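You operate a simulated robot arm through the tools that you are given. There is no shell and no other tool. Be economical: measure what you need, move in short steps, check, and stop when the job is done.

Carry out the task below with a simulated robot arm. There is one attempt and no reset: what you move stays moved.

Task
Tip the pot of cleaner into the jug, top up with water to 200 ml and stir.
Fine: jug, pot and paddle go back where they stood; spill nothing.

It is judged by the outcome, as a careful person would: the job done as asked, and still so three seconds after it is handed in. It fails if anything else is knocked over, pushed out of place, dropped, spilled or broken.

Robot
A 7-joint arm with a two-finger parallel gripper, fixed in place. Base frame: the origin is at the foot of the arm, x ahead of it, y to its left, z up; the work surface is at about z = 900. Units: mm, rad, N and s.
With the tool pointing down near the work surface it reaches from about 300 to 680 mm from the base axis. Its first joint turns from -1.152 to 1.152 rad. Payload 1.57 kg.
The tool frame sits at the grasp point between the pads (the TCP): z along the fingers, y along the line on which they close. The tips reach 30 mm beyond it. The gripper opens to 110 mm. The fingers are 24 mm wide and 12 mm thick; the gripper's body (48 by 112 mm) begins 78 mm behind the TCP.
Orientation is told as [roll, pitch, yaw] about the base's x, y, z axes, in that order, counted from this pose: with the fingers straight down and closing along the base's y, the tool's x points along the base's -x, its y along +y and its z along -z.

Tools
- The arm moves only by the tool servo_tool. Its argument "rows" is a list of rows, each an object (a shift or turn left out is 0, a gripper value left out holds the last) with "rot": the turn, a rotation vector about the base's x, y, z in units of 4 degrees (1.0 is 4 degrees), a list of three; "dp": the shift along the base's x, y, z in units of 40 mm (1.0 is 40 mm), a list of three; "jaw": the finger opening in mm, from 0 to 110. In form: [{"rot": [rx, ry, rz], "dp": [x, y, z], "jaw": jaw}, ...]. A call has 1 to 8 rows; each row shifts and turns the commanded pose from where the row before left it. A call with a number of a shift or a turn outside -1 to 1 is refused whole. Each row takes 0.2 s and may step no farther than 50 mm and 0.15 rad from the row before; otherwise, or with a gripper value out of range, the whole call is refused. A pose out of reach is approached as far as the arm can. The call stops where the force on the tool passes 60 N (or 10 N more than at its start, if that is more) or the arm is blocked; 0.2 s more then pass. Each finger travels about 108 mm/s and halts on what it meets, pressing with about 28 N; the grip force reading is that of the motor and also rises with nothing between the fingers. The clock runs only during rows and for 0.2 s after the last one: add rows that do not move to give the fingers time. It gives the time, the measured TCP pose, the force on the tool (base axes), the opening and the grip force at its end, in the units of the frame above (readings bear some noise).
- Cameras (640 x 400 px; columns grow to the right, rows downward): "scene" is fixed at [169.2, -401.4, 1405]; the picture's right is [0.69, -0.72, 0.00], its down [-0.36, -0.35, -0.86] and it looks along [0.62, 0.60, -0.50] (base axes); focal length 279 px, centre (320, 200). "wrist" rides on the gripper at [70, 16, -141] in the tool frame; the picture's right is [-0.23, 0.97, 0.00], its down [-0.86, -0.20, -0.48] and it looks along [-0.47, -0.11, 0.88] (tool axes); focal length 222 px, centre (320, 200). There is no depth. A picture from a camera that has moved, and an enlarged one, comes with that camera's place and axes in the base frame and with its lens. The place of the scene camera against the robot may be out by one fixed shift of up to 12 mm in any direction.
- camera(camera): a new picture of that camera. No time passes.
- inspect(camera, box): a new picture of the part [left, top, right, bottom] of that camera's present view, enlarged. No time passes.
- job_done(): hands the job in; it is judged then, once.

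Work in short steps. Places have to be worked out from the pictures, the camera data and where the tool is seen: move nearer, look again, correct. Check each grasp and each placing, and mend what went wrong. You have 120 turns and 64 pictures in all, those below and enlarged ones among them. Open the gripper and draw the arm clear of the work before you hand the job in, unless the task says otherwise; then end with one line.

The tools are called after ">>>" as name(argument=value, ...) on one line, values as JSON. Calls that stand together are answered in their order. servo_tool: Moves the arm, as the interface text tells. Its arguments: {"type":"object","properties":{"rows":{"type":"array"}},"required":["rows"]} The other tools are called the same way: camera (camera) takes a picture; inspect (camera, box) takes an enlarged picture of a part of a camera's view; job_done () hands the job in.

At the start:

```text
time_s: 0.0
eef_pos: [393.5, 28.1, 1293.4]
ee_rot: [-0.001, -0.001, 0.001]
force: [0.4, 0.2, -1.0]
finger_gap: 109.9
grasp_force: 0.0
```

scene: 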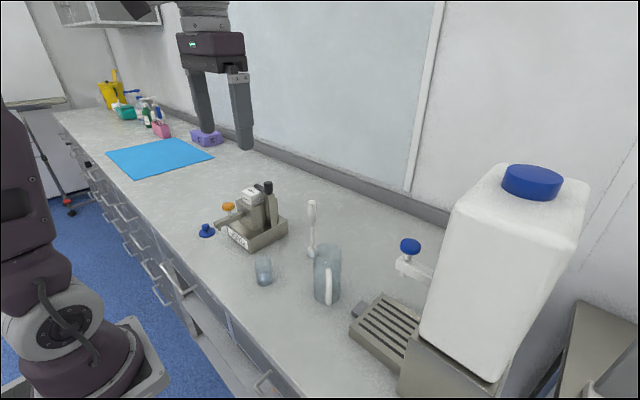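
wrist: 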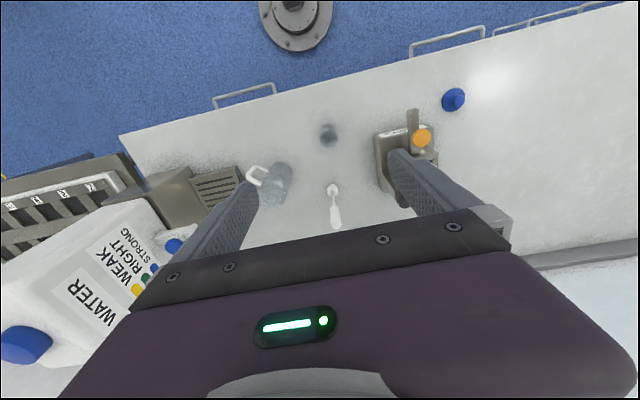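

The pictures show a pot, a jug with handle, a paddle, a water carboy with a tap and drip tray. I'll enlarge the views to read details.

>>> inspect(camera="scene", box=[190, 170, 350, 310])

>>> inspect(camera="scene", box=[300, 200, 460, 380])

>>> inspect(camera="wrist", box=[0, 100, 300, 350])

>>> inspect(camera="wrist", box=[230, 80, 480, 240])

```text
2.86 times, centred on (270, 240) of scene
camera zoom: at [169.2, -401.4, 1405.0], right [0.69, -0.72, 0.0], down [-0.36, -0.35, -0.86], along [0.62, 0.6, -0.5], focal length 797 px, centre (463, 86)
```

zoom: 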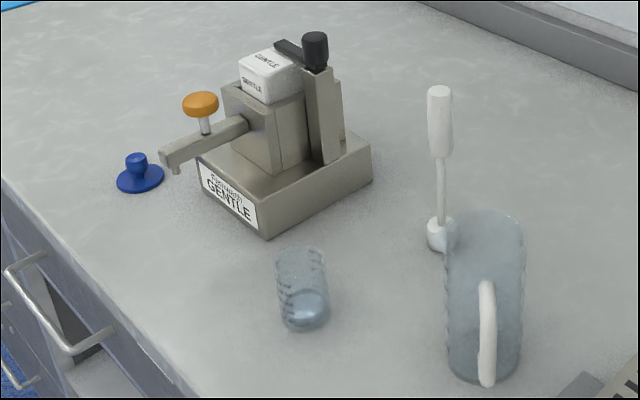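

```text
2.22 times, centred on (380, 290) of scene
camera zoom: at [169.2, -401.4, 1405.0], right [0.69, -0.72, 0.0], down [-0.36, -0.35, -0.86], along [0.62, 0.6, -0.5], focal length 620 px, centre (187, 0)
```

zoom: 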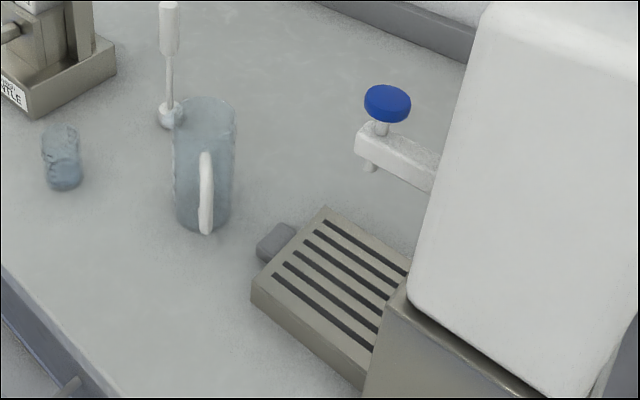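

```text
1.60 times, centred on (150, 225) of wrist
camera zoom: at [325.1, 46.1, 1433.7], right [0.23, 0.97, 0.0], down [0.86, -0.2, 0.48], along [0.47, -0.11, -0.88], focal length 355 px, centre (592, 160)
```

zoom: 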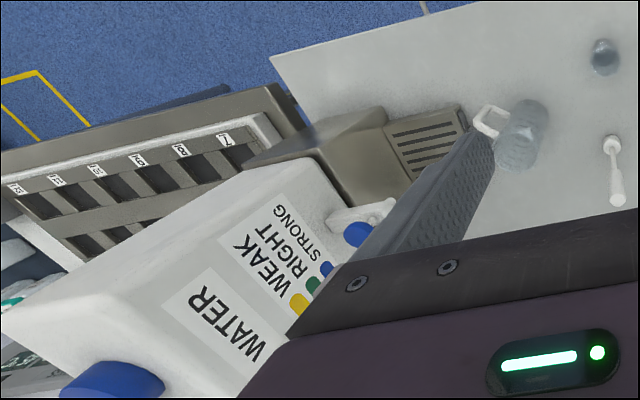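

```text
2.50 times, centred on (355, 160) of wrist
camera zoom: at [325.1, 46.1, 1433.7], right [0.23, 0.97, 0.0], down [0.86, -0.2, 0.48], along [0.47, -0.11, -0.88], focal length 555 px, centre (232, 300)
```

zoom: 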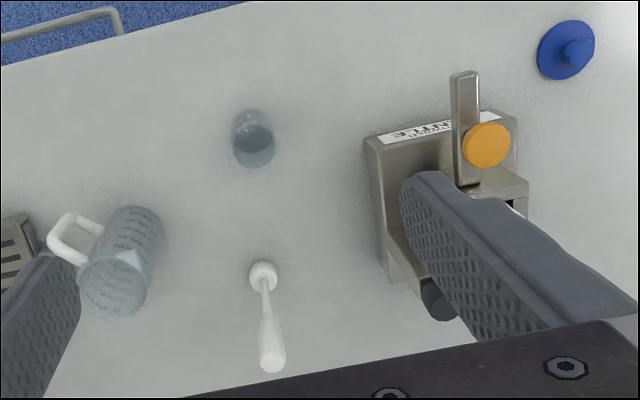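

The small pot of bluish liquid is near (427,38), the jug near (498,-95) and the paddle near (588,17). The tap knob is near (520,-262,1120). I'll close the fingers and move right for a clearer look at the tap, tray and jug.

>>> servo_tool(rows=[{"dp": [0.1, -0.8, 0], "jaw": 20}, {"dp": [0.1, -0.8, 0]}, {"dp": [0.1, -0.8, 0]}, {"dp": [0.1, -0.8, 0]}, {"dp": [0, 0, 0]}])

>>> camera(camera="wrist")

>>> inspect(camera="wrist", box=[100, 80, 340, 260])

```text
time_s: 1.2
eef_pos: [410.0, -96.4, 1293.2]
ee_rot: [0.001, 0.0, 0.0]
force: [1.1, -0.2, -0.1]
finger_gap: 20.0
grasp_force: 0.1
```

```text
57 pictures are left
camera wrist: at [341.0, -80.9, 1434.1], right [0.23, 0.97, 0.0], down [0.86, -0.2, 0.48], along [0.47, -0.11, -0.88], focal length 222 px, centre (320, 200)
```

wrist: 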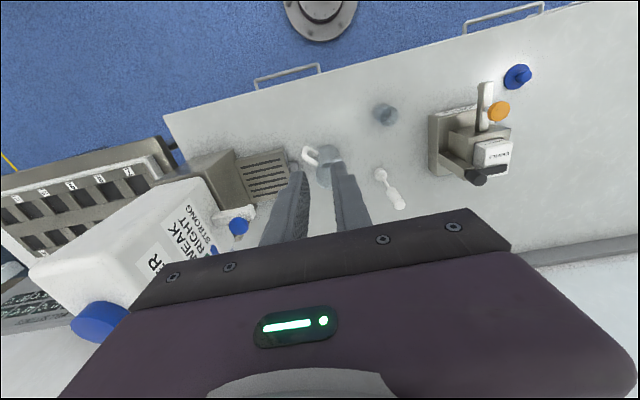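

```text
2.22 times, centred on (220, 170) of wrist
camera zoom: at [341.0, -80.9, 1434.1], right [0.23, 0.97, 0.0], down [0.86, -0.2, 0.48], along [0.47, -0.11, -0.88], focal length 494 px, centre (542, 267)
```

zoom: 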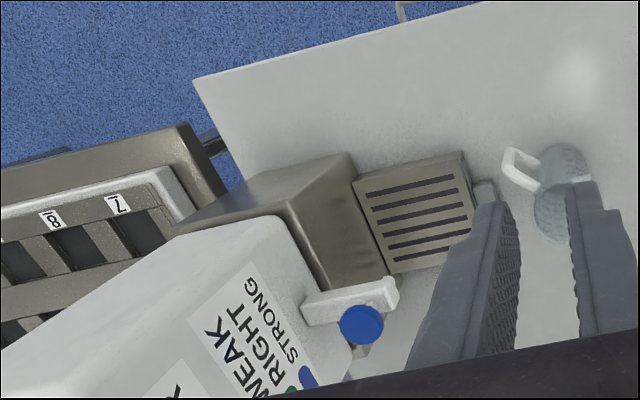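

I'll move lower and forward for a nearer view of the tap, tray and jug. The fingers stay above the jug rim.

>>> servo_tool(rows=[{"dp": [0.5, 0, -0.7]}, {"dp": [0.5, 0, -0.7]}, {"dp": [0.5, 0, -0.7]}])

>>> camera(camera="wrist")

>>> inspect(camera="wrist", box=[60, 80, 300, 260])

```text
time_s: 2.0
eef_pos: [470.6, -99.2, 1207.5]
ee_rot: [0.001, 0.0, 0.0]
force: [-0.2, -0.9, -0.2]
finger_gap: 20.0
grasp_force: 0.0
```

```text
55 pictures are left
camera wrist: at [402.4, -81.6, 1348.2], right [0.23, 0.97, 0.0], down [0.85, -0.2, 0.48], along [0.47, -0.11, -0.88], focal length 222 px, centre (320, 200)
```

wrist: 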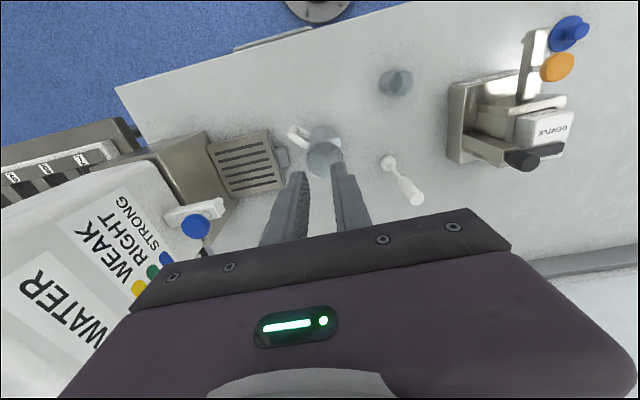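

```text
2.22 times, centred on (180, 170) of wrist
camera zoom: at [402.4, -81.6, 1348.2], right [0.23, 0.97, 0.0], down [0.85, -0.2, 0.48], along [0.47, -0.11, -0.88], focal length 494 px, centre (631, 267)
```

zoom: 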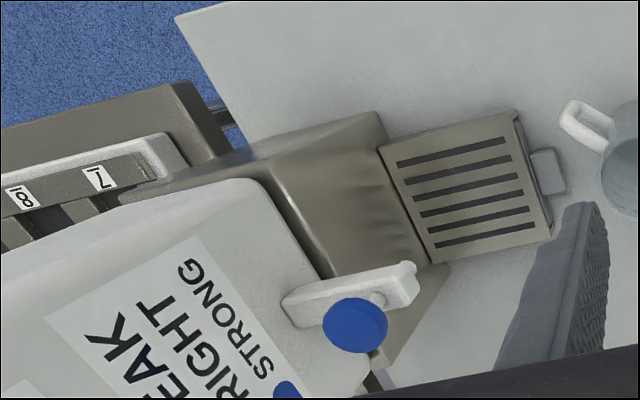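

The tray is centred near (518,-258) with its top around z 922. The spout is directly above it, tip around z 1066, and the jug is about 140 tall, so clearance is tight. I'll back off and pitch the tool to get a side view and measure this properly.

>>> servo_tool(rows=[{"rot": [0, -1, 0], "dp": [-0.3, -0.2, 0]}, {"rot": [0, -1, 0], "dp": [-0.3, -0.2, 0]}, {"rot": [0, -1, 0], "dp": [-0.3, -0.2, 0]}, {"rot": [0, -1, 0], "dp": [-0.3, -0.2, -0.3]}, {"rot": [0, -1, 0], "dp": [-0.3, -0.2, -0.3]}, {"rot": [0, -1, 0], "dp": [-0.3, -0.2, -0.3]}, {"rot": [0, -1, 0], "dp": [-0.2, 0, -0.3]}, {"rot": [0, -1, 0], "dp": [0, 0, -0.3]}])

>>> servo_tool(rows=[{"rot": [0, -1, 0], "dp": [0, 0, -0.3]}, {"rot": [0, -1, 0], "dp": [0, 0, -0.3]}, {"rot": [0, -1, 0], "dp": [0, 0, -0.3]}, {"rot": [0, -1, 0], "dp": [0, 0, 0]}])

>>> camera(camera="wrist")

```text
time_s: 3.8
eef_pos: [390.7, -146.9, 1147.1]
ee_rot: [-0.004, -0.561, 0.002]
force: [-0.4, -1.5, 0.0]
finger_gap: 19.9
grasp_force: 0.0
```

```text
time_s: 4.8
eef_pos: [389.5, -145.9, 1116.5]
ee_rot: [0.001, -0.84, -0.003]
force: [-0.4, -0.1, 1.0]
finger_gap: 20.0
grasp_force: 0.1
out of reach, approached as far as the arm can: row 3
```

```text
53 pictures are left
camera wrist: at [239.0, -128.4, 1157.9], right [0.15, 0.97, 0.17], down [0.22, -0.2, 0.96], along [0.96, -0.11, -0.24], focal length 222 px, centre (320, 200)
```

wrist: 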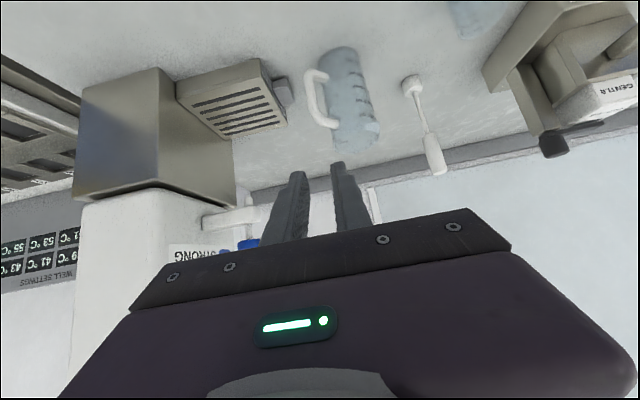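

This is a good, though upside-down, side view. I'll enlarge the jug, its scale, the tray and the tap.

>>> inspect(camera="wrist", box=[290, 30, 450, 180])

>>> inspect(camera="wrist", box=[150, 50, 310, 260])

```text
2.67 times, centred on (370, 105) of wrist
camera zoom: at [239.0, -128.4, 1157.9], right [0.15, 0.97, 0.17], down [0.22, -0.2, 0.96], along [0.96, -0.11, -0.24], focal length 592 px, centre (187, 453)
```

zoom: 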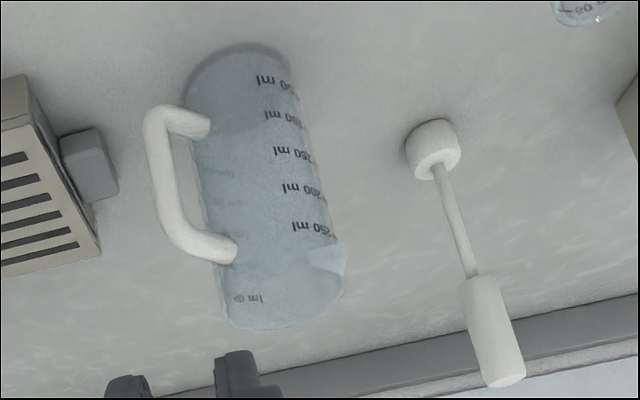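

```text
1.90 times, centred on (230, 155) of wrist
camera zoom: at [239.0, -128.4, 1157.9], right [0.15, 0.97, 0.17], down [0.22, -0.2, 0.96], along [0.96, -0.11, -0.24], focal length 423 px, centre (491, 286)
```

zoom: 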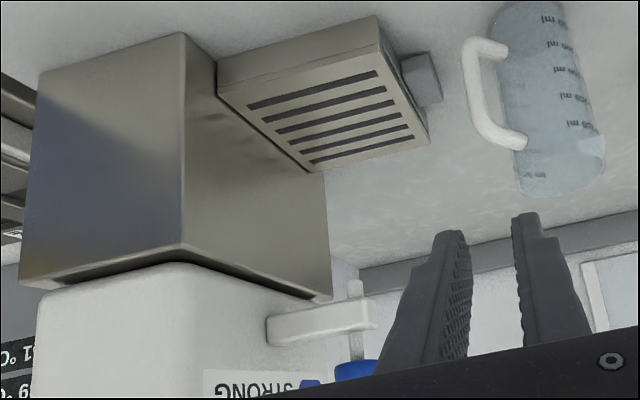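

The jug is at (501,-97), rim z about 1028, about 60 mm across, with its handle toward about -130°. The 200 ml mark is the second from the top. The tray top is at about 926 and the spout tip at (515,-256,1066), so the jug fits under it. The pot comes first, so I'll turn the tool to point (+x,+y) at a tilt and move above it.

>>> servo_tool(rows=[{"rot": [0, 0, 1], "dp": [0.05, 0.4, 0], "jaw": 80}, {"rot": [0, 0, 1], "dp": [0.05, 0.4, 0]}, {"rot": [0, 0, 1], "dp": [0.05, 0.4, 0]}, {"rot": [0, 0, 1], "dp": [0.05, 0.4, 0]}, {"rot": [0, 0, 1], "dp": [0.05, 0.4, 0]}, {"rot": [0, 0, 1], "dp": [0.05, 0.4, 0]}, {"rot": [0, 0, 1], "dp": [0.05, 0.4, 0]}, {"rot": [0, 0, 1], "dp": [0.05, 0.4, 0]}])

>>> servo_tool(rows=[{"rot": [0, 0, 1], "dp": [0.05, 0.4, -0.2]}, {"rot": [0, 0, 1], "dp": [0.05, 0.4, -0.2]}, {"rot": [0, 0, 1], "dp": [0, 0, -0.2]}, {"dp": [0, 0, -0.2]}])

>>> camera(camera="wrist")

```text
time_s: 6.6
eef_pos: [403.8, -15.4, 1116.2]
ee_rot: [0.0, -0.837, 0.559]
force: [-0.1, 0.4, -0.4]
finger_gap: 80.0
grasp_force: 0.1
```

```text
time_s: 7.6
eef_pos: [409.7, 16.1, 1084.0]
ee_rot: [0.001, -0.838, 0.769]
force: [-1.0, 0.6, 0.1]
finger_gap: 79.9
grasp_force: 0.0
```

```text
50 pictures are left
camera wrist: at [289.9, -78.0, 1126.7], right [-0.57, 0.81, 0.17], down [0.29, 0.01, 0.96], along [0.77, 0.59, -0.24], focal length 222 px, centre (320, 200)
```

wrist: 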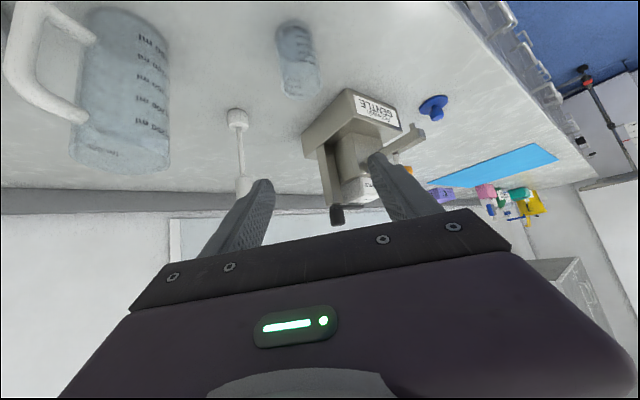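

Reach is fine here. I'll enlarge the pot to measure it and read the jug scale.

>>> inspect(camera="wrist", box=[260, 10, 340, 110])

>>> inspect(camera="wrist", box=[60, 0, 190, 180])

```text
4.00 times, centred on (300, 60) of wrist
camera zoom: at [289.9, -78.0, 1126.7], right [-0.57, 0.81, 0.17], down [0.29, 0.01, 0.96], along [0.77, 0.59, -0.24], focal length 888 px, centre (400, 760)
```

zoom: 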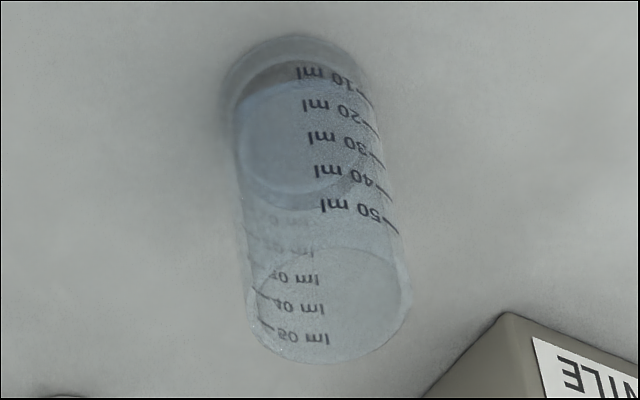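

```text
2.22 times, centred on (125, 90) of wrist
camera zoom: at [289.9, -78.0, 1126.7], right [-0.57, 0.81, 0.17], down [0.29, 0.01, 0.96], along [0.77, 0.59, -0.24], focal length 494 px, centre (753, 444)
```

zoom: 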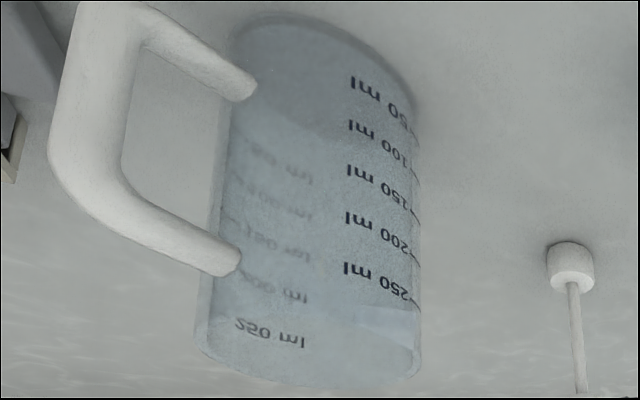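

The pot holds about 40 ml, is about 39 mm wide and 68 tall, and stands at about (432,36). I'll descend just behind it with the fingers straddling it.

>>> servo_tool(rows=[{"dp": [0, 0, -0.9], "jaw": 80}, {"dp": [0, 0, -0.9]}, {"dp": [0, 0, -0.9]}, {"dp": [0, 0, -0.7]}])

>>> camera(camera="wrist")

>>> camera(camera="scene")

```text
time_s: 8.6
eef_pos: [409.2, 16.6, 945.0]
ee_rot: [-0.002, -0.837, 0.771]
force: [0.1, -0.3, -0.1]
finger_gap: 79.9
grasp_force: 0.0
out of reach, approached as far as the arm can: row 3
```

```text
47 pictures are left
camera wrist: at [289.5, -77.1, 987.9], right [-0.57, 0.81, 0.17], down [0.29, 0.01, 0.96], along [0.77, 0.59, -0.24], focal length 222 px, centre (320, 200)
```

wrist: 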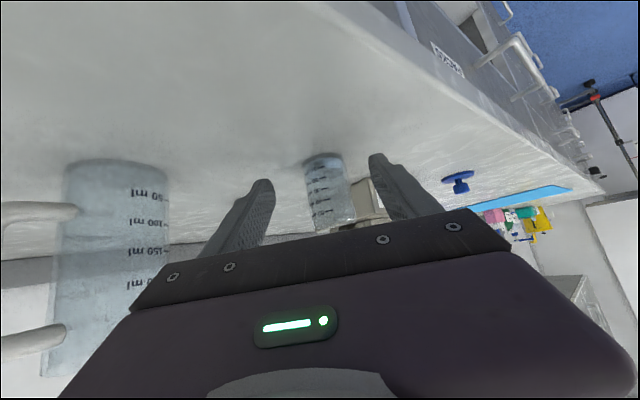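

```text
46 pictures are left
```

scene: 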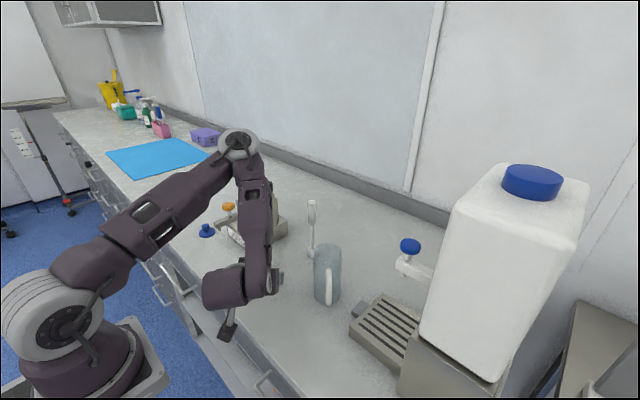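

The pot sits nearly centred between the fingertips. I'll advance along the finger direction, lower slightly, then close.

>>> servo_tool(rows=[{"dp": [0.28, 0.24, -0.1]}, {"dp": [0.28, 0.24, -0.1]}, {"dp": [0, 0, 0]}])

>>> camera(camera="wrist")

```text
time_s: 9.4
eef_pos: [431.8, 35.5, 938.2]
ee_rot: [-0.001, -0.837, 0.768]
force: [0.1, 0.3, -0.3]
finger_gap: 80.3
grasp_force: 0.1
```

```text
45 pictures are left
camera wrist: at [311.9, -57.8, 981.2], right [-0.57, 0.81, 0.17], down [0.29, 0.01, 0.96], along [0.77, 0.59, -0.24], focal length 222 px, centre (320, 200)
```

wrist: 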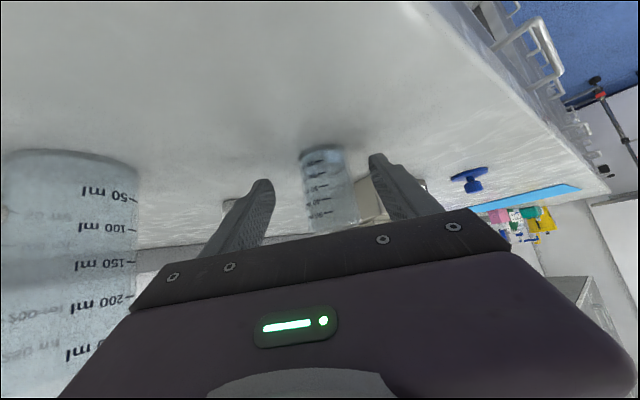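

The pot looks a bit farther than the pads. I'll enlarge to locate it exactly before closing.

>>> inspect(camera="wrist", box=[260, 130, 400, 240])

>>> inspect(camera="scene", box=[190, 200, 350, 300])

```text
3.64 times, centred on (330, 185) of wrist
camera zoom: at [311.9, -57.8, 981.2], right [-0.57, 0.81, 0.17], down [0.29, 0.01, 0.96], along [0.77, 0.59, -0.24], focal length 808 px, centre (284, 254)
```

zoom: 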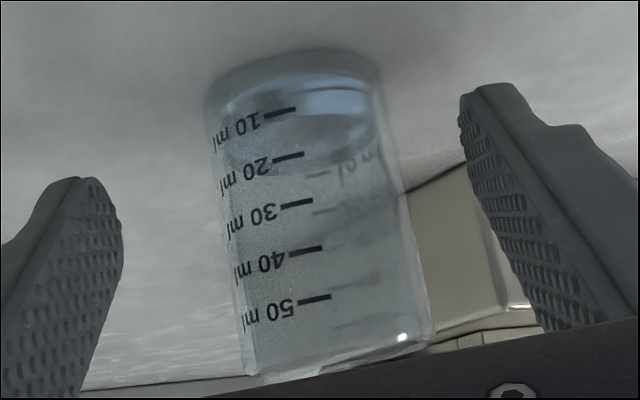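

```text
4.00 times, centred on (270, 250) of scene
camera zoom: at [169.2, -401.4, 1405.0], right [0.69, -0.72, 0.0], down [-0.36, -0.35, -0.86], along [0.62, 0.6, -0.5], focal length 1116 px, centre (520, 0)
```

zoom: 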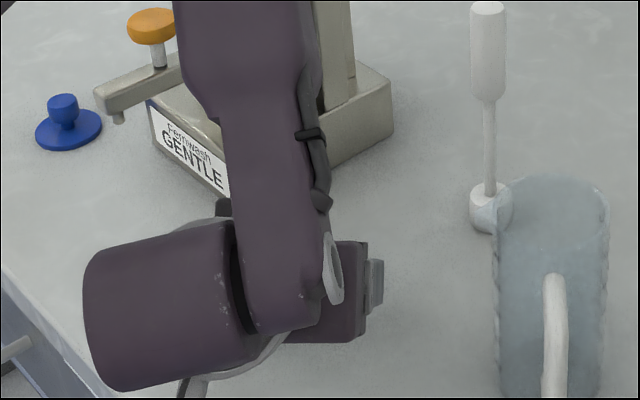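

Combining the views puts the pot centre at about (439,46), so about 12 mm farther ahead. I'll advance and close gently on it.

>>> servo_tool(rows=[{"dp": [0.15, 0.25, -0.05]}, {"dp": [0, 0, 0], "jaw": 60}, {"dp": [0, 0, 0], "jaw": 50}, {"dp": [0, 0, 0], "jaw": 44}])

>>> inspect(camera="wrist", box=[260, 130, 400, 240])

```text
time_s: 10.4
eef_pos: [437.3, 44.7, 935.7]
ee_rot: [0.0, -0.837, 0.767]
force: [-0.2, -0.2, 0.0]
finger_gap: 44.0
grasp_force: 0.0
```

```text
3.64 times, centred on (330, 185) of wrist
camera zoom: at [318.4, -48.9, 979.2], right [-0.57, 0.81, 0.17], down [0.29, 0.01, 0.96], along [0.77, 0.59, -0.24], focal length 808 px, centre (284, 254)
```

zoom: 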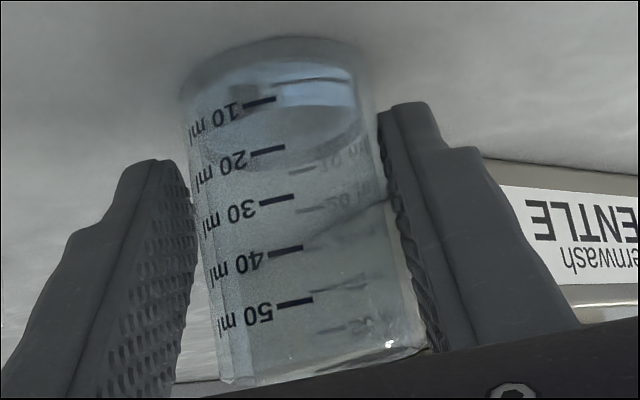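

It is well centred between the pads. I'll close on it and check.

>>> servo_tool(rows=[{"jaw": 38}, {"jaw": 34}, {"jaw": 30}])

```text
time_s: 11.2
eef_pos: [437.4, 44.0, 935.5]
ee_rot: [-0.001, -0.839, 0.767]
force: [-0.2, 0.0, 0.2]
finger_gap: 38.4
grasp_force: 27.8
```

The pot is gripped at 38.4 mm; its home TCP is (437.4,44.0,935.5). I'll lift straight up slowly.

>>> servo_tool(rows=[{"dp": [0, 0, 0.2]}, {"dp": [0, 0, 0.5]}, {"dp": [0, 0, 0.7]}, {"dp": [0, 0, 0.8]}, {"dp": [0, 0, 0.8]}, {"dp": [0, 0, 0.8]}, {"dp": [0, 0, 0.6]}, {"dp": [0, 0, 0.3]}])

>>> camera(camera="wrist")

```text
time_s: 13.0
eef_pos: [437.3, 44.5, 1125.4]
ee_rot: [0.0, -0.839, 0.767]
force: [-0.2, 0.3, -0.4]
finger_gap: 38.2
grasp_force: 28.1
```

```text
41 pictures are left
camera wrist: at [318.4, -48.6, 1168.5], right [-0.57, 0.81, 0.17], down [0.29, 0.01, 0.96], along [0.77, 0.59, -0.24], focal length 222 px, centre (320, 200)
```

wrist: 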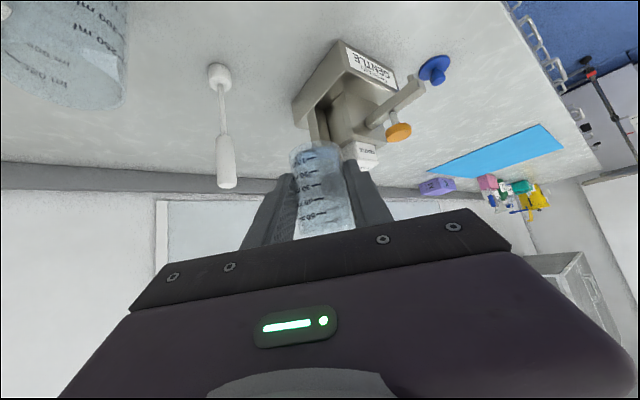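

Now I'll carry the pot upright above the jug, around (508,-65,1120).

>>> servo_tool(rows=[{"dp": [0.12, -0.2, 0]}, {"dp": [0.22, -0.34, 0]}, {"dp": [0.28, -0.44, 0]}, {"dp": [0.28, -0.44, 0]}, {"dp": [0.28, -0.44, 0]}, {"dp": [0.28, -0.42, 0]}, {"dp": [0.2, -0.3, 0]}, {"dp": [0.1, -0.16, 0]}])

>>> servo_tool(rows=[{"rot": [0.348, -0.36, 0]}, {"rot": [0.695, -0.72, 0]}, {"rot": [0.695, -0.72, 0]}, {"rot": [0.695, -0.72, 0]}, {"rot": [0.695, -0.72, 0]}, {"rot": [0.695, -0.72, 0]}, {"rot": [0.695, -0.72, 0]}, {"rot": [0.348, -0.36, 0]}])

>>> camera(camera="wrist")

>>> camera(camera="scene")

```text
time_s: 14.8
eef_pos: [507.5, -65.3, 1125.3]
ee_rot: [-0.001, -0.838, 0.768]
force: [0.1, -0.2, -1.2]
finger_gap: 38.3
grasp_force: 28.0
```

```text
time_s: 16.6
eef_pos: [507.3, -66.4, 1124.2]
ee_rot: [-0.003, -1.327, 0.771]
force: [-0.7, -0.7, -0.6]
finger_gap: 38.3
grasp_force: 27.9
```

```text
40 pictures are left
camera wrist: at [386.4, -160.1, 1091.8], right [-0.64, 0.74, 0.22], down [-0.05, -0.32, 0.95], along [0.77, 0.59, 0.24], focal length 222 px, centre (320, 200)
```

wrist: 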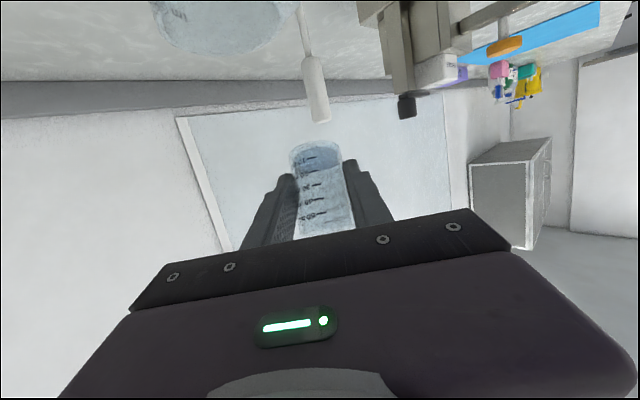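

```text
39 pictures are left
```

scene: 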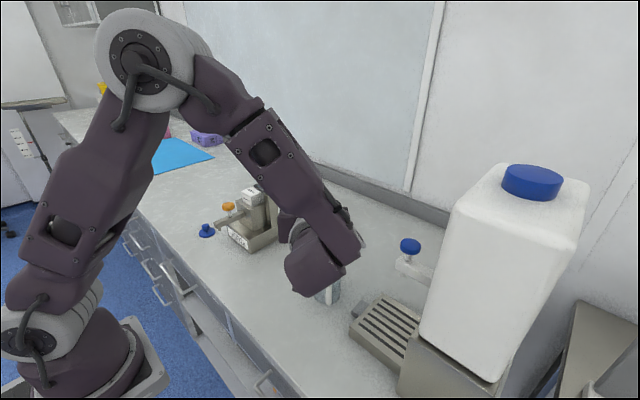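

The tilt is 76° and the pot is steady. I'll lower to about z 1084, then start rolling about the finger axis so the mouth turns over the jug.

>>> servo_tool(rows=[{"dp": [0, 0, -0.5]}, {"dp": [0, 0, -0.5]}, {"rot": [0.695, 0.676, -0.242]}, {"rot": [0.97, 0.946, -0.34]}, {"rot": [0.97, 0.946, -0.34]}, {"rot": [0.97, 0.946, -0.34]}, {"rot": [0.97, 0.946, -0.34]}, {"rot": [0.97, 0.946, -0.34]}])

>>> camera(camera="wrist")

```text
time_s: 18.4
eef_pos: [506.1, -65.0, 1085.9]
ee_rot: [1.127, -0.966, -0.431]
force: [0.1, -0.6, -1.2]
finger_gap: 38.3
grasp_force: 28.3
```

```text
38 pictures are left
camera wrist: at [365.5, -132.0, 1070.8], right [-0.37, 0.63, 0.69], down [0.21, -0.67, 0.72], along [0.91, 0.4, 0.11], focal length 222 px, centre (320, 200)
```

wrist: 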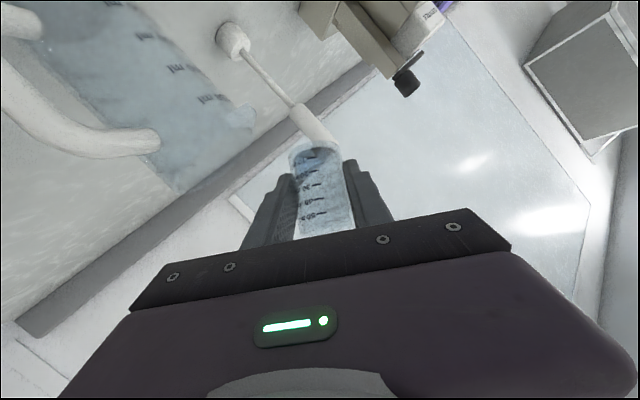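

Rolled about 32° so far. I'll enlarge the jug rim to verify its place against the pot mouth before any liquid leaves.

>>> inspect(camera="wrist", box=[0, 0, 380, 240])

>>> inspect(camera="scene", box=[260, 190, 400, 310])

```text
1.67 times, centred on (190, 120) of wrist
camera zoom: at [365.5, -132.0, 1070.8], right [-0.37, 0.63, 0.69], down [0.21, -0.67, 0.72], along [0.91, 0.4, 0.11], focal length 370 px, centre (537, 333)
```

zoom: 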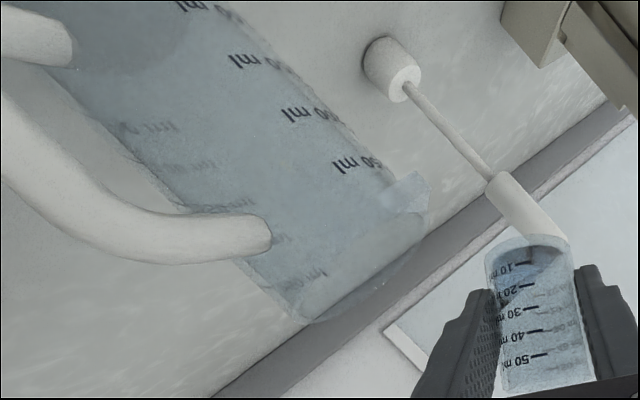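

```text
3.33 times, centred on (330, 250) of scene
camera zoom: at [169.2, -401.4, 1405.0], right [0.69, -0.72, 0.0], down [-0.36, -0.35, -0.86], along [0.62, 0.6, -0.5], focal length 930 px, centre (287, 33)
```

zoom: 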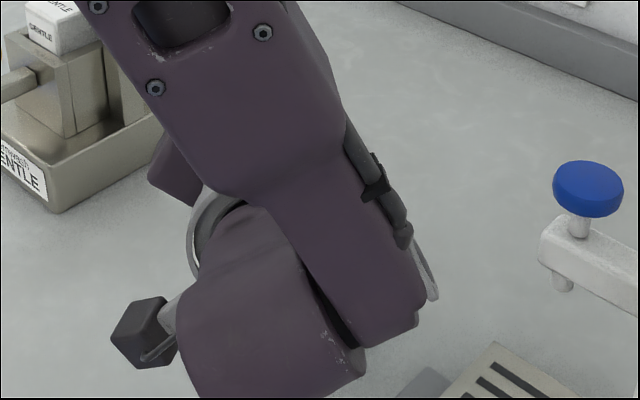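

The jug rim centre is about (503,-100). I'll shift 5 mm to -y, lower 8 mm and continue rolling.

>>> servo_tool(rows=[{"rot": [0.695, 0.676, -0.242], "dp": [0, -0.12, -0.1]}, {"rot": [0.695, 0.676, -0.242], "dp": [0, 0, -0.1]}, {"rot": [0.695, 0.676, -0.242]}, {"rot": [0.695, 0.676, -0.242]}, {"rot": [0.695, 0.676, -0.242]}, {"rot": [0.695, 0.676, -0.242]}, {"rot": [0.695, 0.676, -0.242]}])

>>> camera(camera="wrist")

```text
time_s: 20.0
eef_pos: [507.6, -70.5, 1076.8]
ee_rot: [1.286, -0.506, -0.663]
force: [0.3, -0.5, -1.2]
finger_gap: 38.4
grasp_force: 28.1
```

```text
35 pictures are left
camera wrist: at [359.2, -118.8, 1091.7], right [-0.03, 0.37, 0.93], down [0.3, -0.88, 0.36], along [0.95, 0.29, -0.08], focal length 222 px, centre (320, 200)
```

wrist: 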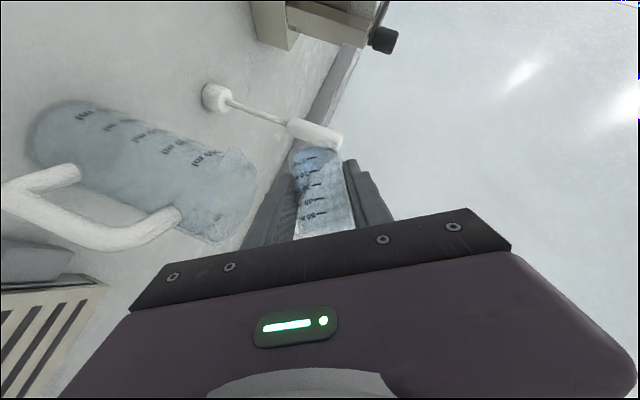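

Jug centre confirmed at about (504,-99). The lip sits over it, so I'll continue rolling to about 90°.

>>> servo_tool(rows=[{"rot": [0.695, 0.676, -0.242]}, {"rot": [0.695, 0.676, -0.242]}, {"rot": [0.695, 0.676, -0.242]}, {"rot": [0.695, 0.676, -0.242]}, {"rot": [0.695, 0.676, -0.242]}, {"rot": [0.695, 0.676, -0.242]}, {"rot": [0.695, 0.676, -0.242]}, {"rot": [0, 0, 0]}])

>>> camera(camera="wrist")

```text
time_s: 21.8
eef_pos: [507.7, -69.3, 1076.4]
ee_rot: [1.322, -0.036, -0.793]
force: [0.3, 0.0, -1.6]
finger_gap: 38.3
grasp_force: 27.7
```

```text
34 pictures are left
camera wrist: at [364.0, -111.8, 1125.4], right [0.31, 0.03, 0.95], down [0.24, -0.97, -0.05], along [0.92, 0.24, -0.31], focal length 222 px, centre (320, 200)
```

wrist: 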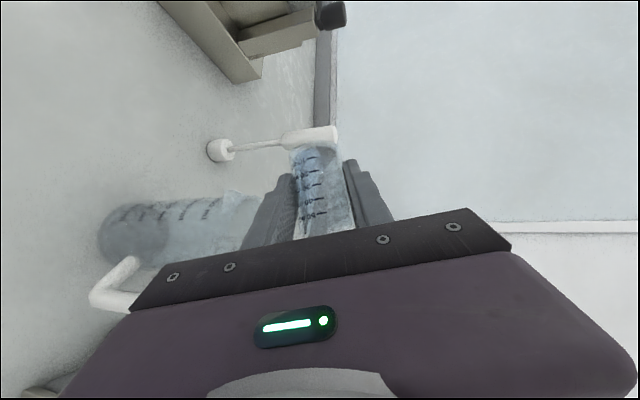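

All is steady, so I'll keep rolling to empty the pot.

>>> servo_tool(rows=[{"rot": [0.695, 0.676, -0.242]}, {"rot": [0.695, 0.676, -0.242]}, {"rot": [0.695, 0.676, -0.242]}, {"rot": [0.695, 0.676, -0.242]}, {"rot": [0.695, 0.676, -0.242]}, {"rot": [0.695, 0.676, -0.242]}, {"rot": [0.695, 0.676, -0.242]}, {"rot": [0, 0, 0]}])

>>> servo_tool(rows=[{"rot": [0.695, 0.676, -0.242]}, {"rot": [0.695, 0.676, -0.242]}, {"rot": [0.695, 0.676, -0.242]}, {"rot": [0.695, 0.676, -0.242]}, {"rot": [0.695, 0.676, -0.242]}, {"rot": [0.695, 0.676, -0.242]}, {"rot": [0.695, 0.676, -0.242]}, {"rot": [0.695, 0.676, -0.242]}])

>>> camera(camera="wrist")

>>> camera(camera="scene")

```text
time_s: 23.6
eef_pos: [508.3, -69.5, 1077.0]
ee_rot: [1.294, 0.436, -0.916]
force: [0.8, -0.7, -0.6]
finger_gap: 38.3
grasp_force: 28.4
```

```text
time_s: 25.4
eef_pos: [508.0, -70.3, 1077.7]
ee_rot: [1.129, 0.963, -1.168]
force: [0.4, 0.4, -1.1]
finger_gap: 38.4
grasp_force: 28.6
```

```text
33 pictures are left
camera wrist: at [406.5, -137.0, 1178.4], right [0.72, -0.62, 0.32], down [-0.28, -0.67, -0.69], along [0.64, 0.41, -0.65], focal length 222 px, centre (320, 200)
```

wrist: 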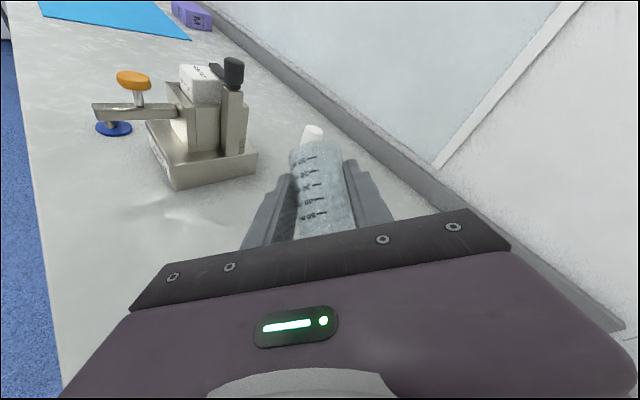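

```text
32 pictures are left
```

scene: 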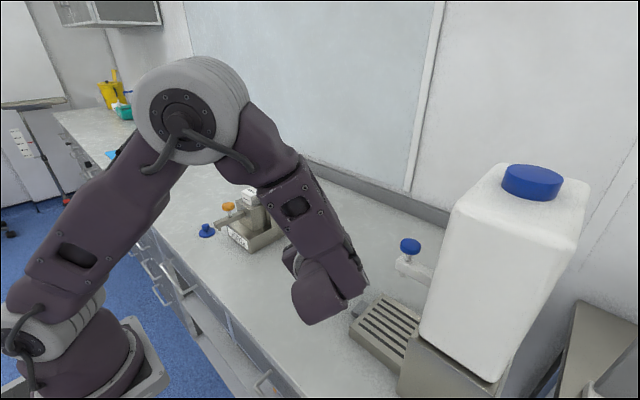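

The pot appears empty now. I'll tip a little further and dwell for the last drops, then enlarge the view to check.

>>> servo_tool(rows=[{"rot": [0.695, 0.676, -0.242]}, {"rot": [0.695, 0.676, -0.242]}, {"rot": [0.695, 0.676, -0.242]}, {"dp": [0, 0, 0]}, {"dp": [0, 0, 0]}, {"dp": [0, 0, 0]}, {"dp": [0, 0, 0]}, {"dp": [0, 0, 0]}])

>>> inspect(camera="wrist", box=[240, 110, 400, 250])

```text
time_s: 27.2
eef_pos: [507.4, -68.8, 1078.4]
ee_rot: [0.94, 1.142, -1.386]
force: [0.5, -0.9, 0.2]
finger_gap: 38.4
grasp_force: 28.5
```

```text
2.86 times, centred on (320, 180) of wrist
camera zoom: at [416.7, -146.8, 1181.4], right [0.72, -0.69, 0.12], down [-0.41, -0.55, -0.73], along [0.57, 0.47, -0.68], focal length 635 px, centre (320, 257)
```

zoom: 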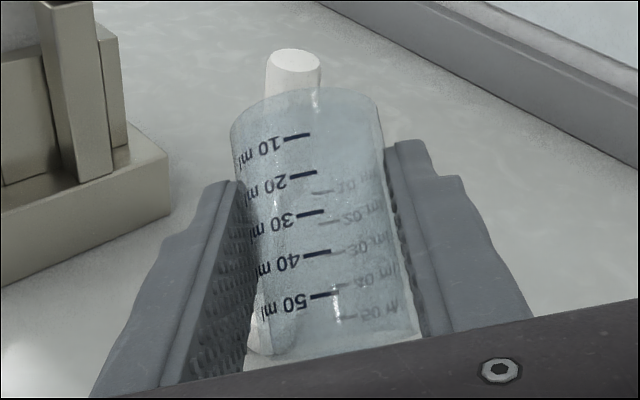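

The pot is empty. I'll roll back by the same 160° over the jug.

>>> servo_tool(rows=[{"rot": [-0.97, -0.946, 0.34]}, {"rot": [-0.97, -0.946, 0.34]}, {"rot": [-0.97, -0.946, 0.34]}, {"rot": [-0.97, -0.946, 0.34]}, {"rot": [-0.97, -0.946, 0.34]}, {"rot": [-0.97, -0.946, 0.34]}, {"rot": [-0.97, -0.946, 0.34]}, {"rot": [-0.97, -0.946, 0.34]}])

>>> servo_tool(rows=[{"rot": [-0.97, -0.946, 0.34]}, {"rot": [-0.97, -0.946, 0.34]}, {"rot": [-0.97, -0.946, 0.34]}, {"rot": [-0.97, -0.946, 0.34]}, {"rot": [-0.97, -0.946, 0.34]}, {"rot": [-0.97, -0.946, 0.34]}, {"rot": [-0.97, -0.946, 0.34]}, {"rot": [-0.97, -0.946, 0.34]}])

>>> servo_tool(rows=[{"rot": [-0.97, -0.946, 0.34]}, {"rot": [-0.97, -0.946, 0.34]}, {"rot": [-0.97, -0.946, 0.34]}, {"rot": [-0.97, -0.946, 0.34]}, {"rot": [-0.97, -0.946, 0.34]}, {"rot": [-0.97, -0.946, 0.34]}, {"rot": [-0.97, -0.946, 0.34]}, {"rot": [-0.97, -0.946, 0.34]}])

>>> servo_tool(rows=[{"rot": [-0.97, -0.946, 0.34]}, {"rot": [-0.97, -0.946, 0.34]}, {"rot": [-0.97, -0.946, 0.34]}, {"rot": [-0.97, -0.946, 0.34]}, {"rot": [-0.63, -0.61, 0.22]}, {"dp": [0, 0, 0.5]}, {"dp": [0, 0, 0.5]}])

```text
time_s: 29.0
eef_pos: [507.3, -69.6, 1078.3]
ee_rot: [1.298, 0.422, -0.912]
force: [-0.6, -0.7, -1.2]
finger_gap: 38.5
grasp_force: 28.5
```

```text
time_s: 30.8
eef_pos: [507.7, -69.5, 1077.6]
ee_rot: [1.31, -0.334, -0.712]
force: [0.4, -0.1, -1.1]
finger_gap: 38.3
grasp_force: 28.2
```

```text
time_s: 32.6
eef_pos: [506.7, -70.5, 1077.2]
ee_rot: [1.043, -1.062, -0.33]
force: [0.6, 0.0, -0.7]
finger_gap: 38.4
grasp_force: 27.9
```

```text
time_s: 34.2
eef_pos: [508.2, -69.2, 1117.5]
ee_rot: [-0.01, -1.324, 0.784]
force: [-0.3, 0.8, -0.5]
finger_gap: 38.2
grasp_force: 28.1
```

Rotation is restored. I'll pitch back to 48° while moving back above the pot's home.

>>> servo_tool(rows=[{"rot": [-0.695, 0.72, 0]}, {"rot": [-0.695, 0.72, 0], "dp": [-0.22, 0.35, 0]}, {"rot": [-0.695, 0.72, 0], "dp": [-0.3, 0.45, 0]}, {"rot": [-0.695, 0.72, 0], "dp": [-0.3, 0.5, 0]}, {"rot": [-0.695, 0.72, 0], "dp": [-0.3, 0.5, 0]}, {"rot": [-0.695, 0.72, 0], "dp": [-0.3, 0.5, 0]}, {"rot": [-0.695, 0.72, 0], "dp": [-0.3, 0.45, 0]}, {"dp": [0, 0, 0]}])

```text
time_s: 36.0
eef_pos: [438.6, 40.6, 1117.7]
ee_rot: [-0.002, -0.834, 0.775]
force: [0.3, -0.9, -1.2]
finger_gap: 38.0
grasp_force: 28.1
```

Pose is nearly the grasp orientation. I'll trim it and descend over the home spot, slowing near the table.

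>>> servo_tool(rows=[{"rot": [0, -0.06, -0.1], "dp": [-0.03, 0.08, -0.7]}, {"dp": [0, 0, -0.9]}, {"dp": [0, 0, -0.9]}, {"dp": [0, 0, -0.9]}, {"dp": [0, 0, -0.6]}, {"dp": [0, 0, -0.3]}, {"dp": [0, 0, 0]}])

```text
time_s: 37.6
eef_pos: [437.9, 44.1, 947.9]
ee_rot: [-0.006, -0.838, 0.771]
force: [0.1, 0.1, -1.1]
finger_gap: 38.4
grasp_force: 28.0
```

It is 12 mm above the home height, so I'll lower the rest gently and watch the force.

>>> servo_tool(rows=[{"dp": [-0.01, 0, -0.15]}, {"dp": [0, 0, -0.1]}, {"dp": [0, 0, -0.05]}, {"dp": [0, 0, 0]}])

```text
time_s: 38.6
eef_pos: [438.5, 43.8, 935.1]
ee_rot: [-0.008, -0.843, 0.773]
force: [2.1, 0.9, 22.1]
finger_gap: 38.5
grasp_force: 28.7
```

Contact is at 22 N, so the pot is on the table. I'll ease up slightly, then open and back off.

>>> servo_tool(rows=[{"dp": [0, 0, 0.015]}, {"dp": [0, 0, 0], "jaw": 42}, {"dp": [0, 0, 0], "jaw": 55}, {"dp": [0, 0, 0], "jaw": 75}, {"dp": [0, 0, 0], "jaw": 80}])

>>> camera(camera="wrist")

```text
time_s: 39.8
eef_pos: [436.3, 43.1, 935.0]
ee_rot: [-0.007, -0.838, 0.769]
force: [0.6, -0.1, 0.4]
finger_gap: 80.1
grasp_force: 0.0
```

```text
30 pictures are left
camera wrist: at [317.2, -49.9, 976.9], right [-0.57, 0.81, 0.16], down [0.29, 0.01, 0.96], along [0.77, 0.59, -0.24], focal length 222 px, centre (320, 200)
```

wrist: 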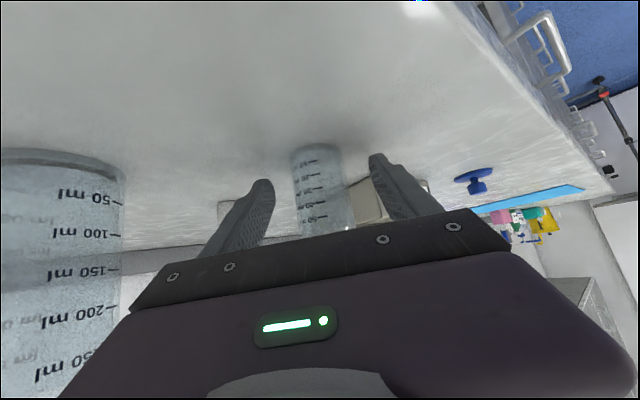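

The pot stands upright at its place. I'll back out, rise, and look at the jug for its grasp; this yaw (44°) suits its handle direction.

>>> servo_tool(rows=[{"dp": [-0.4, -0.38, 0.1]}, {"dp": [-0.4, -0.38, 0.2]}, {"dp": [0, 0, 0.9]}, {"dp": [0, 0, 0.9]}, {"dp": [0, -0.5, 0.9]}, {"dp": [0, -0.9, 0]}, {"dp": [0, -0.9, 0]}, {"dp": [0.1, -0.5, 0], "jaw": 100}])

>>> camera(camera="wrist")

```text
time_s: 41.6
eef_pos: [408.6, -99.5, 1052.8]
ee_rot: [-0.006, -0.841, 0.772]
force: [0.1, 0.4, 0.7]
finger_gap: 100.2
grasp_force: 0.0
```

```text
29 pictures are left
camera wrist: at [288.7, -192.4, 1095.1], right [-0.57, 0.81, 0.16], down [0.29, 0.01, 0.96], along [0.77, 0.59, -0.24], focal length 222 px, centre (320, 200)
```

wrist: 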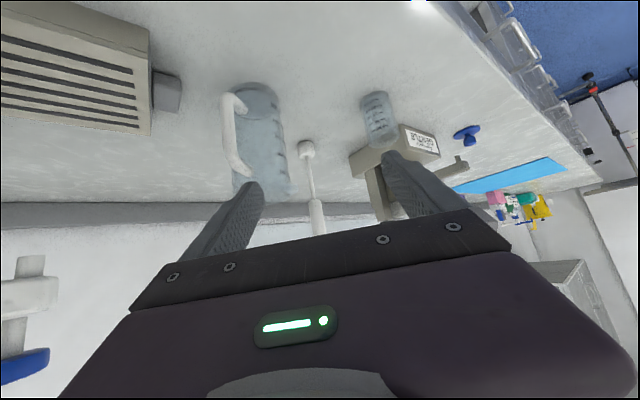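

Handle direction is confirmed. I'll move behind the jug along the finger axis, to about (457,-145), and descend to z 980 with the handle between the open fingers.

>>> servo_tool(rows=[{"dp": [0.3, -0.4, 0], "jaw": 104}, {"dp": [0.45, -0.4, 0]}, {"dp": [0.45, -0.35, 0]}, {"dp": [0, 0, -0.6]}, {"dp": [0, 0, -0.6]}, {"dp": [0, 0, -0.6]}, {"dp": [0, 0, 0]}])

>>> camera(camera="wrist")

>>> inspect(camera="scene", box=[280, 200, 460, 330])

```text
time_s: 43.2
eef_pos: [459.0, -144.3, 982.5]
ee_rot: [-0.006, -0.84, 0.769]
force: [0.8, 1.0, -0.2]
finger_gap: 103.9
grasp_force: 0.0
```

```text
28 pictures are left
camera wrist: at [338.5, -237.5, 1024.5], right [-0.57, 0.81, 0.16], down [0.29, 0.01, 0.96], along [0.77, 0.59, -0.24], focal length 222 px, centre (320, 200)
```

wrist: 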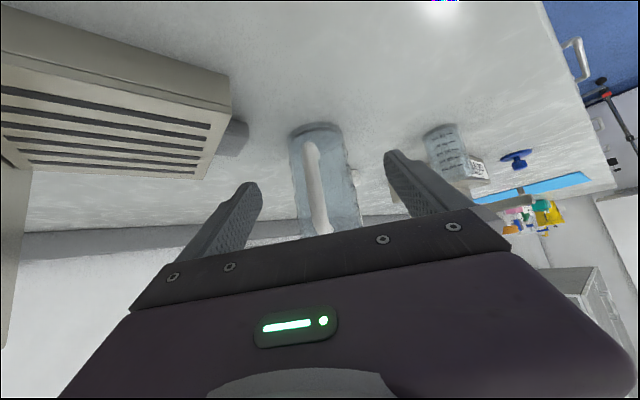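

```text
3.08 times, centred on (370, 265) of scene
camera zoom: at [169.2, -401.4, 1405.0], right [0.69, -0.72, 0.0], down [-0.36, -0.35, -0.86], along [0.62, 0.6, -0.5], focal length 858 px, centre (166, 0)
```

zoom: 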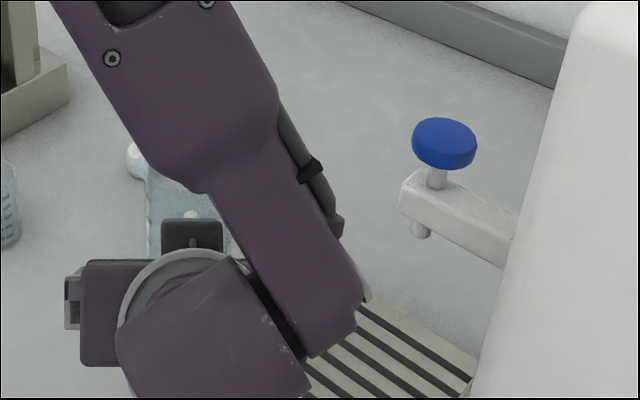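

The jug is centred between the fingers with the handle clear. I'll advance about 44 mm onto its axis.

>>> servo_tool(rows=[{"dp": [0.3, 0.3, 0]}, {"dp": [0.4, 0.4, 0]}, {"dp": [0.38, 0.38, 0]}, {"dp": [0, 0, 0]}])

>>> inspect(camera="wrist", box=[160, 60, 480, 260])

```text
time_s: 44.2
eef_pos: [501.3, -102.8, 982.8]
ee_rot: [-0.007, -0.84, 0.772]
force: [-0.4, -0.3, -0.2]
finger_gap: 103.7
grasp_force: 0.1
```

```text
2.00 times, centred on (320, 160) of wrist
camera zoom: at [381.5, -195.7, 1025.1], right [-0.57, 0.81, 0.16], down [0.29, 0.01, 0.96], along [0.77, 0.59, -0.24], focal length 444 px, centre (320, 280)
```

zoom: 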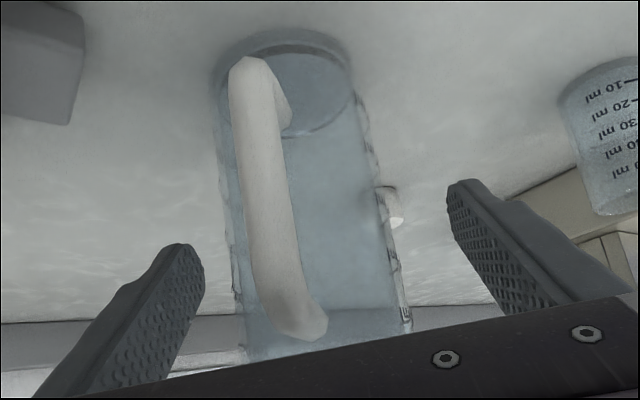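

Straddling is good and liquid shows in the jug bottom. I'll close on the jug.

>>> servo_tool(rows=[{"jaw": 85}, {"jaw": 72}, {"jaw": 64}, {"jaw": 58}, {"jaw": 52}, {"jaw": 50}])

>>> inspect(camera="wrist", box=[160, 60, 480, 260])

```text
time_s: 45.6
eef_pos: [501.0, -103.7, 983.0]
ee_rot: [-0.006, -0.839, 0.77]
force: [-0.5, 1.4, 0.5]
finger_gap: 61.0
grasp_force: 28.4
```

```text
2.00 times, centred on (320, 160) of wrist
camera zoom: at [381.3, -195.9, 1025.0], right [-0.57, 0.81, 0.17], down [0.29, 0.01, 0.96], along [0.77, 0.59, -0.24], focal length 444 px, centre (320, 280)
```

zoom: 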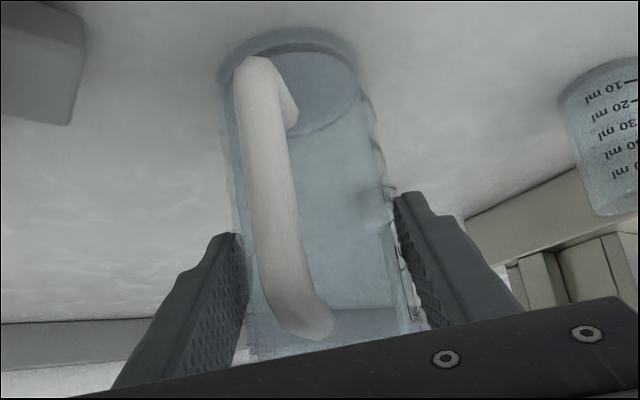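

Jug gripped at 61 mm (it shifted about 2 mm in closing; its home TCP will be about (502,-105.5,983)). I'll lift 34 mm and check level.

>>> servo_tool(rows=[{"dp": [0, 0, 0.1]}, {"dp": [0, 0, 0.25]}, {"dp": [0, 0, 0.3]}, {"dp": [0, 0, 0.2]}, {"dp": [0, 0, 0]}])

>>> camera(camera="wrist")

```text
time_s: 46.8
eef_pos: [500.8, -101.8, 1014.9]
ee_rot: [-0.007, -0.839, 0.772]
force: [0.2, 0.1, -1.5]
finger_gap: 60.8
grasp_force: 28.0
```

```text
24 pictures are left
camera wrist: at [381.7, -194.6, 1058.3], right [-0.57, 0.81, 0.16], down [0.29, 0.01, 0.96], along [0.77, 0.59, -0.24], focal length 222 px, centre (320, 200)
```

wrist: 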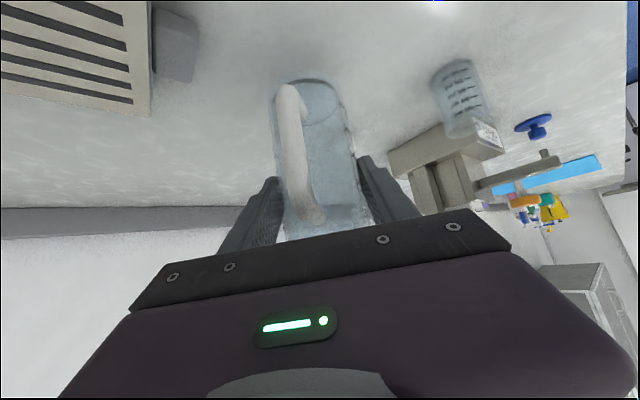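

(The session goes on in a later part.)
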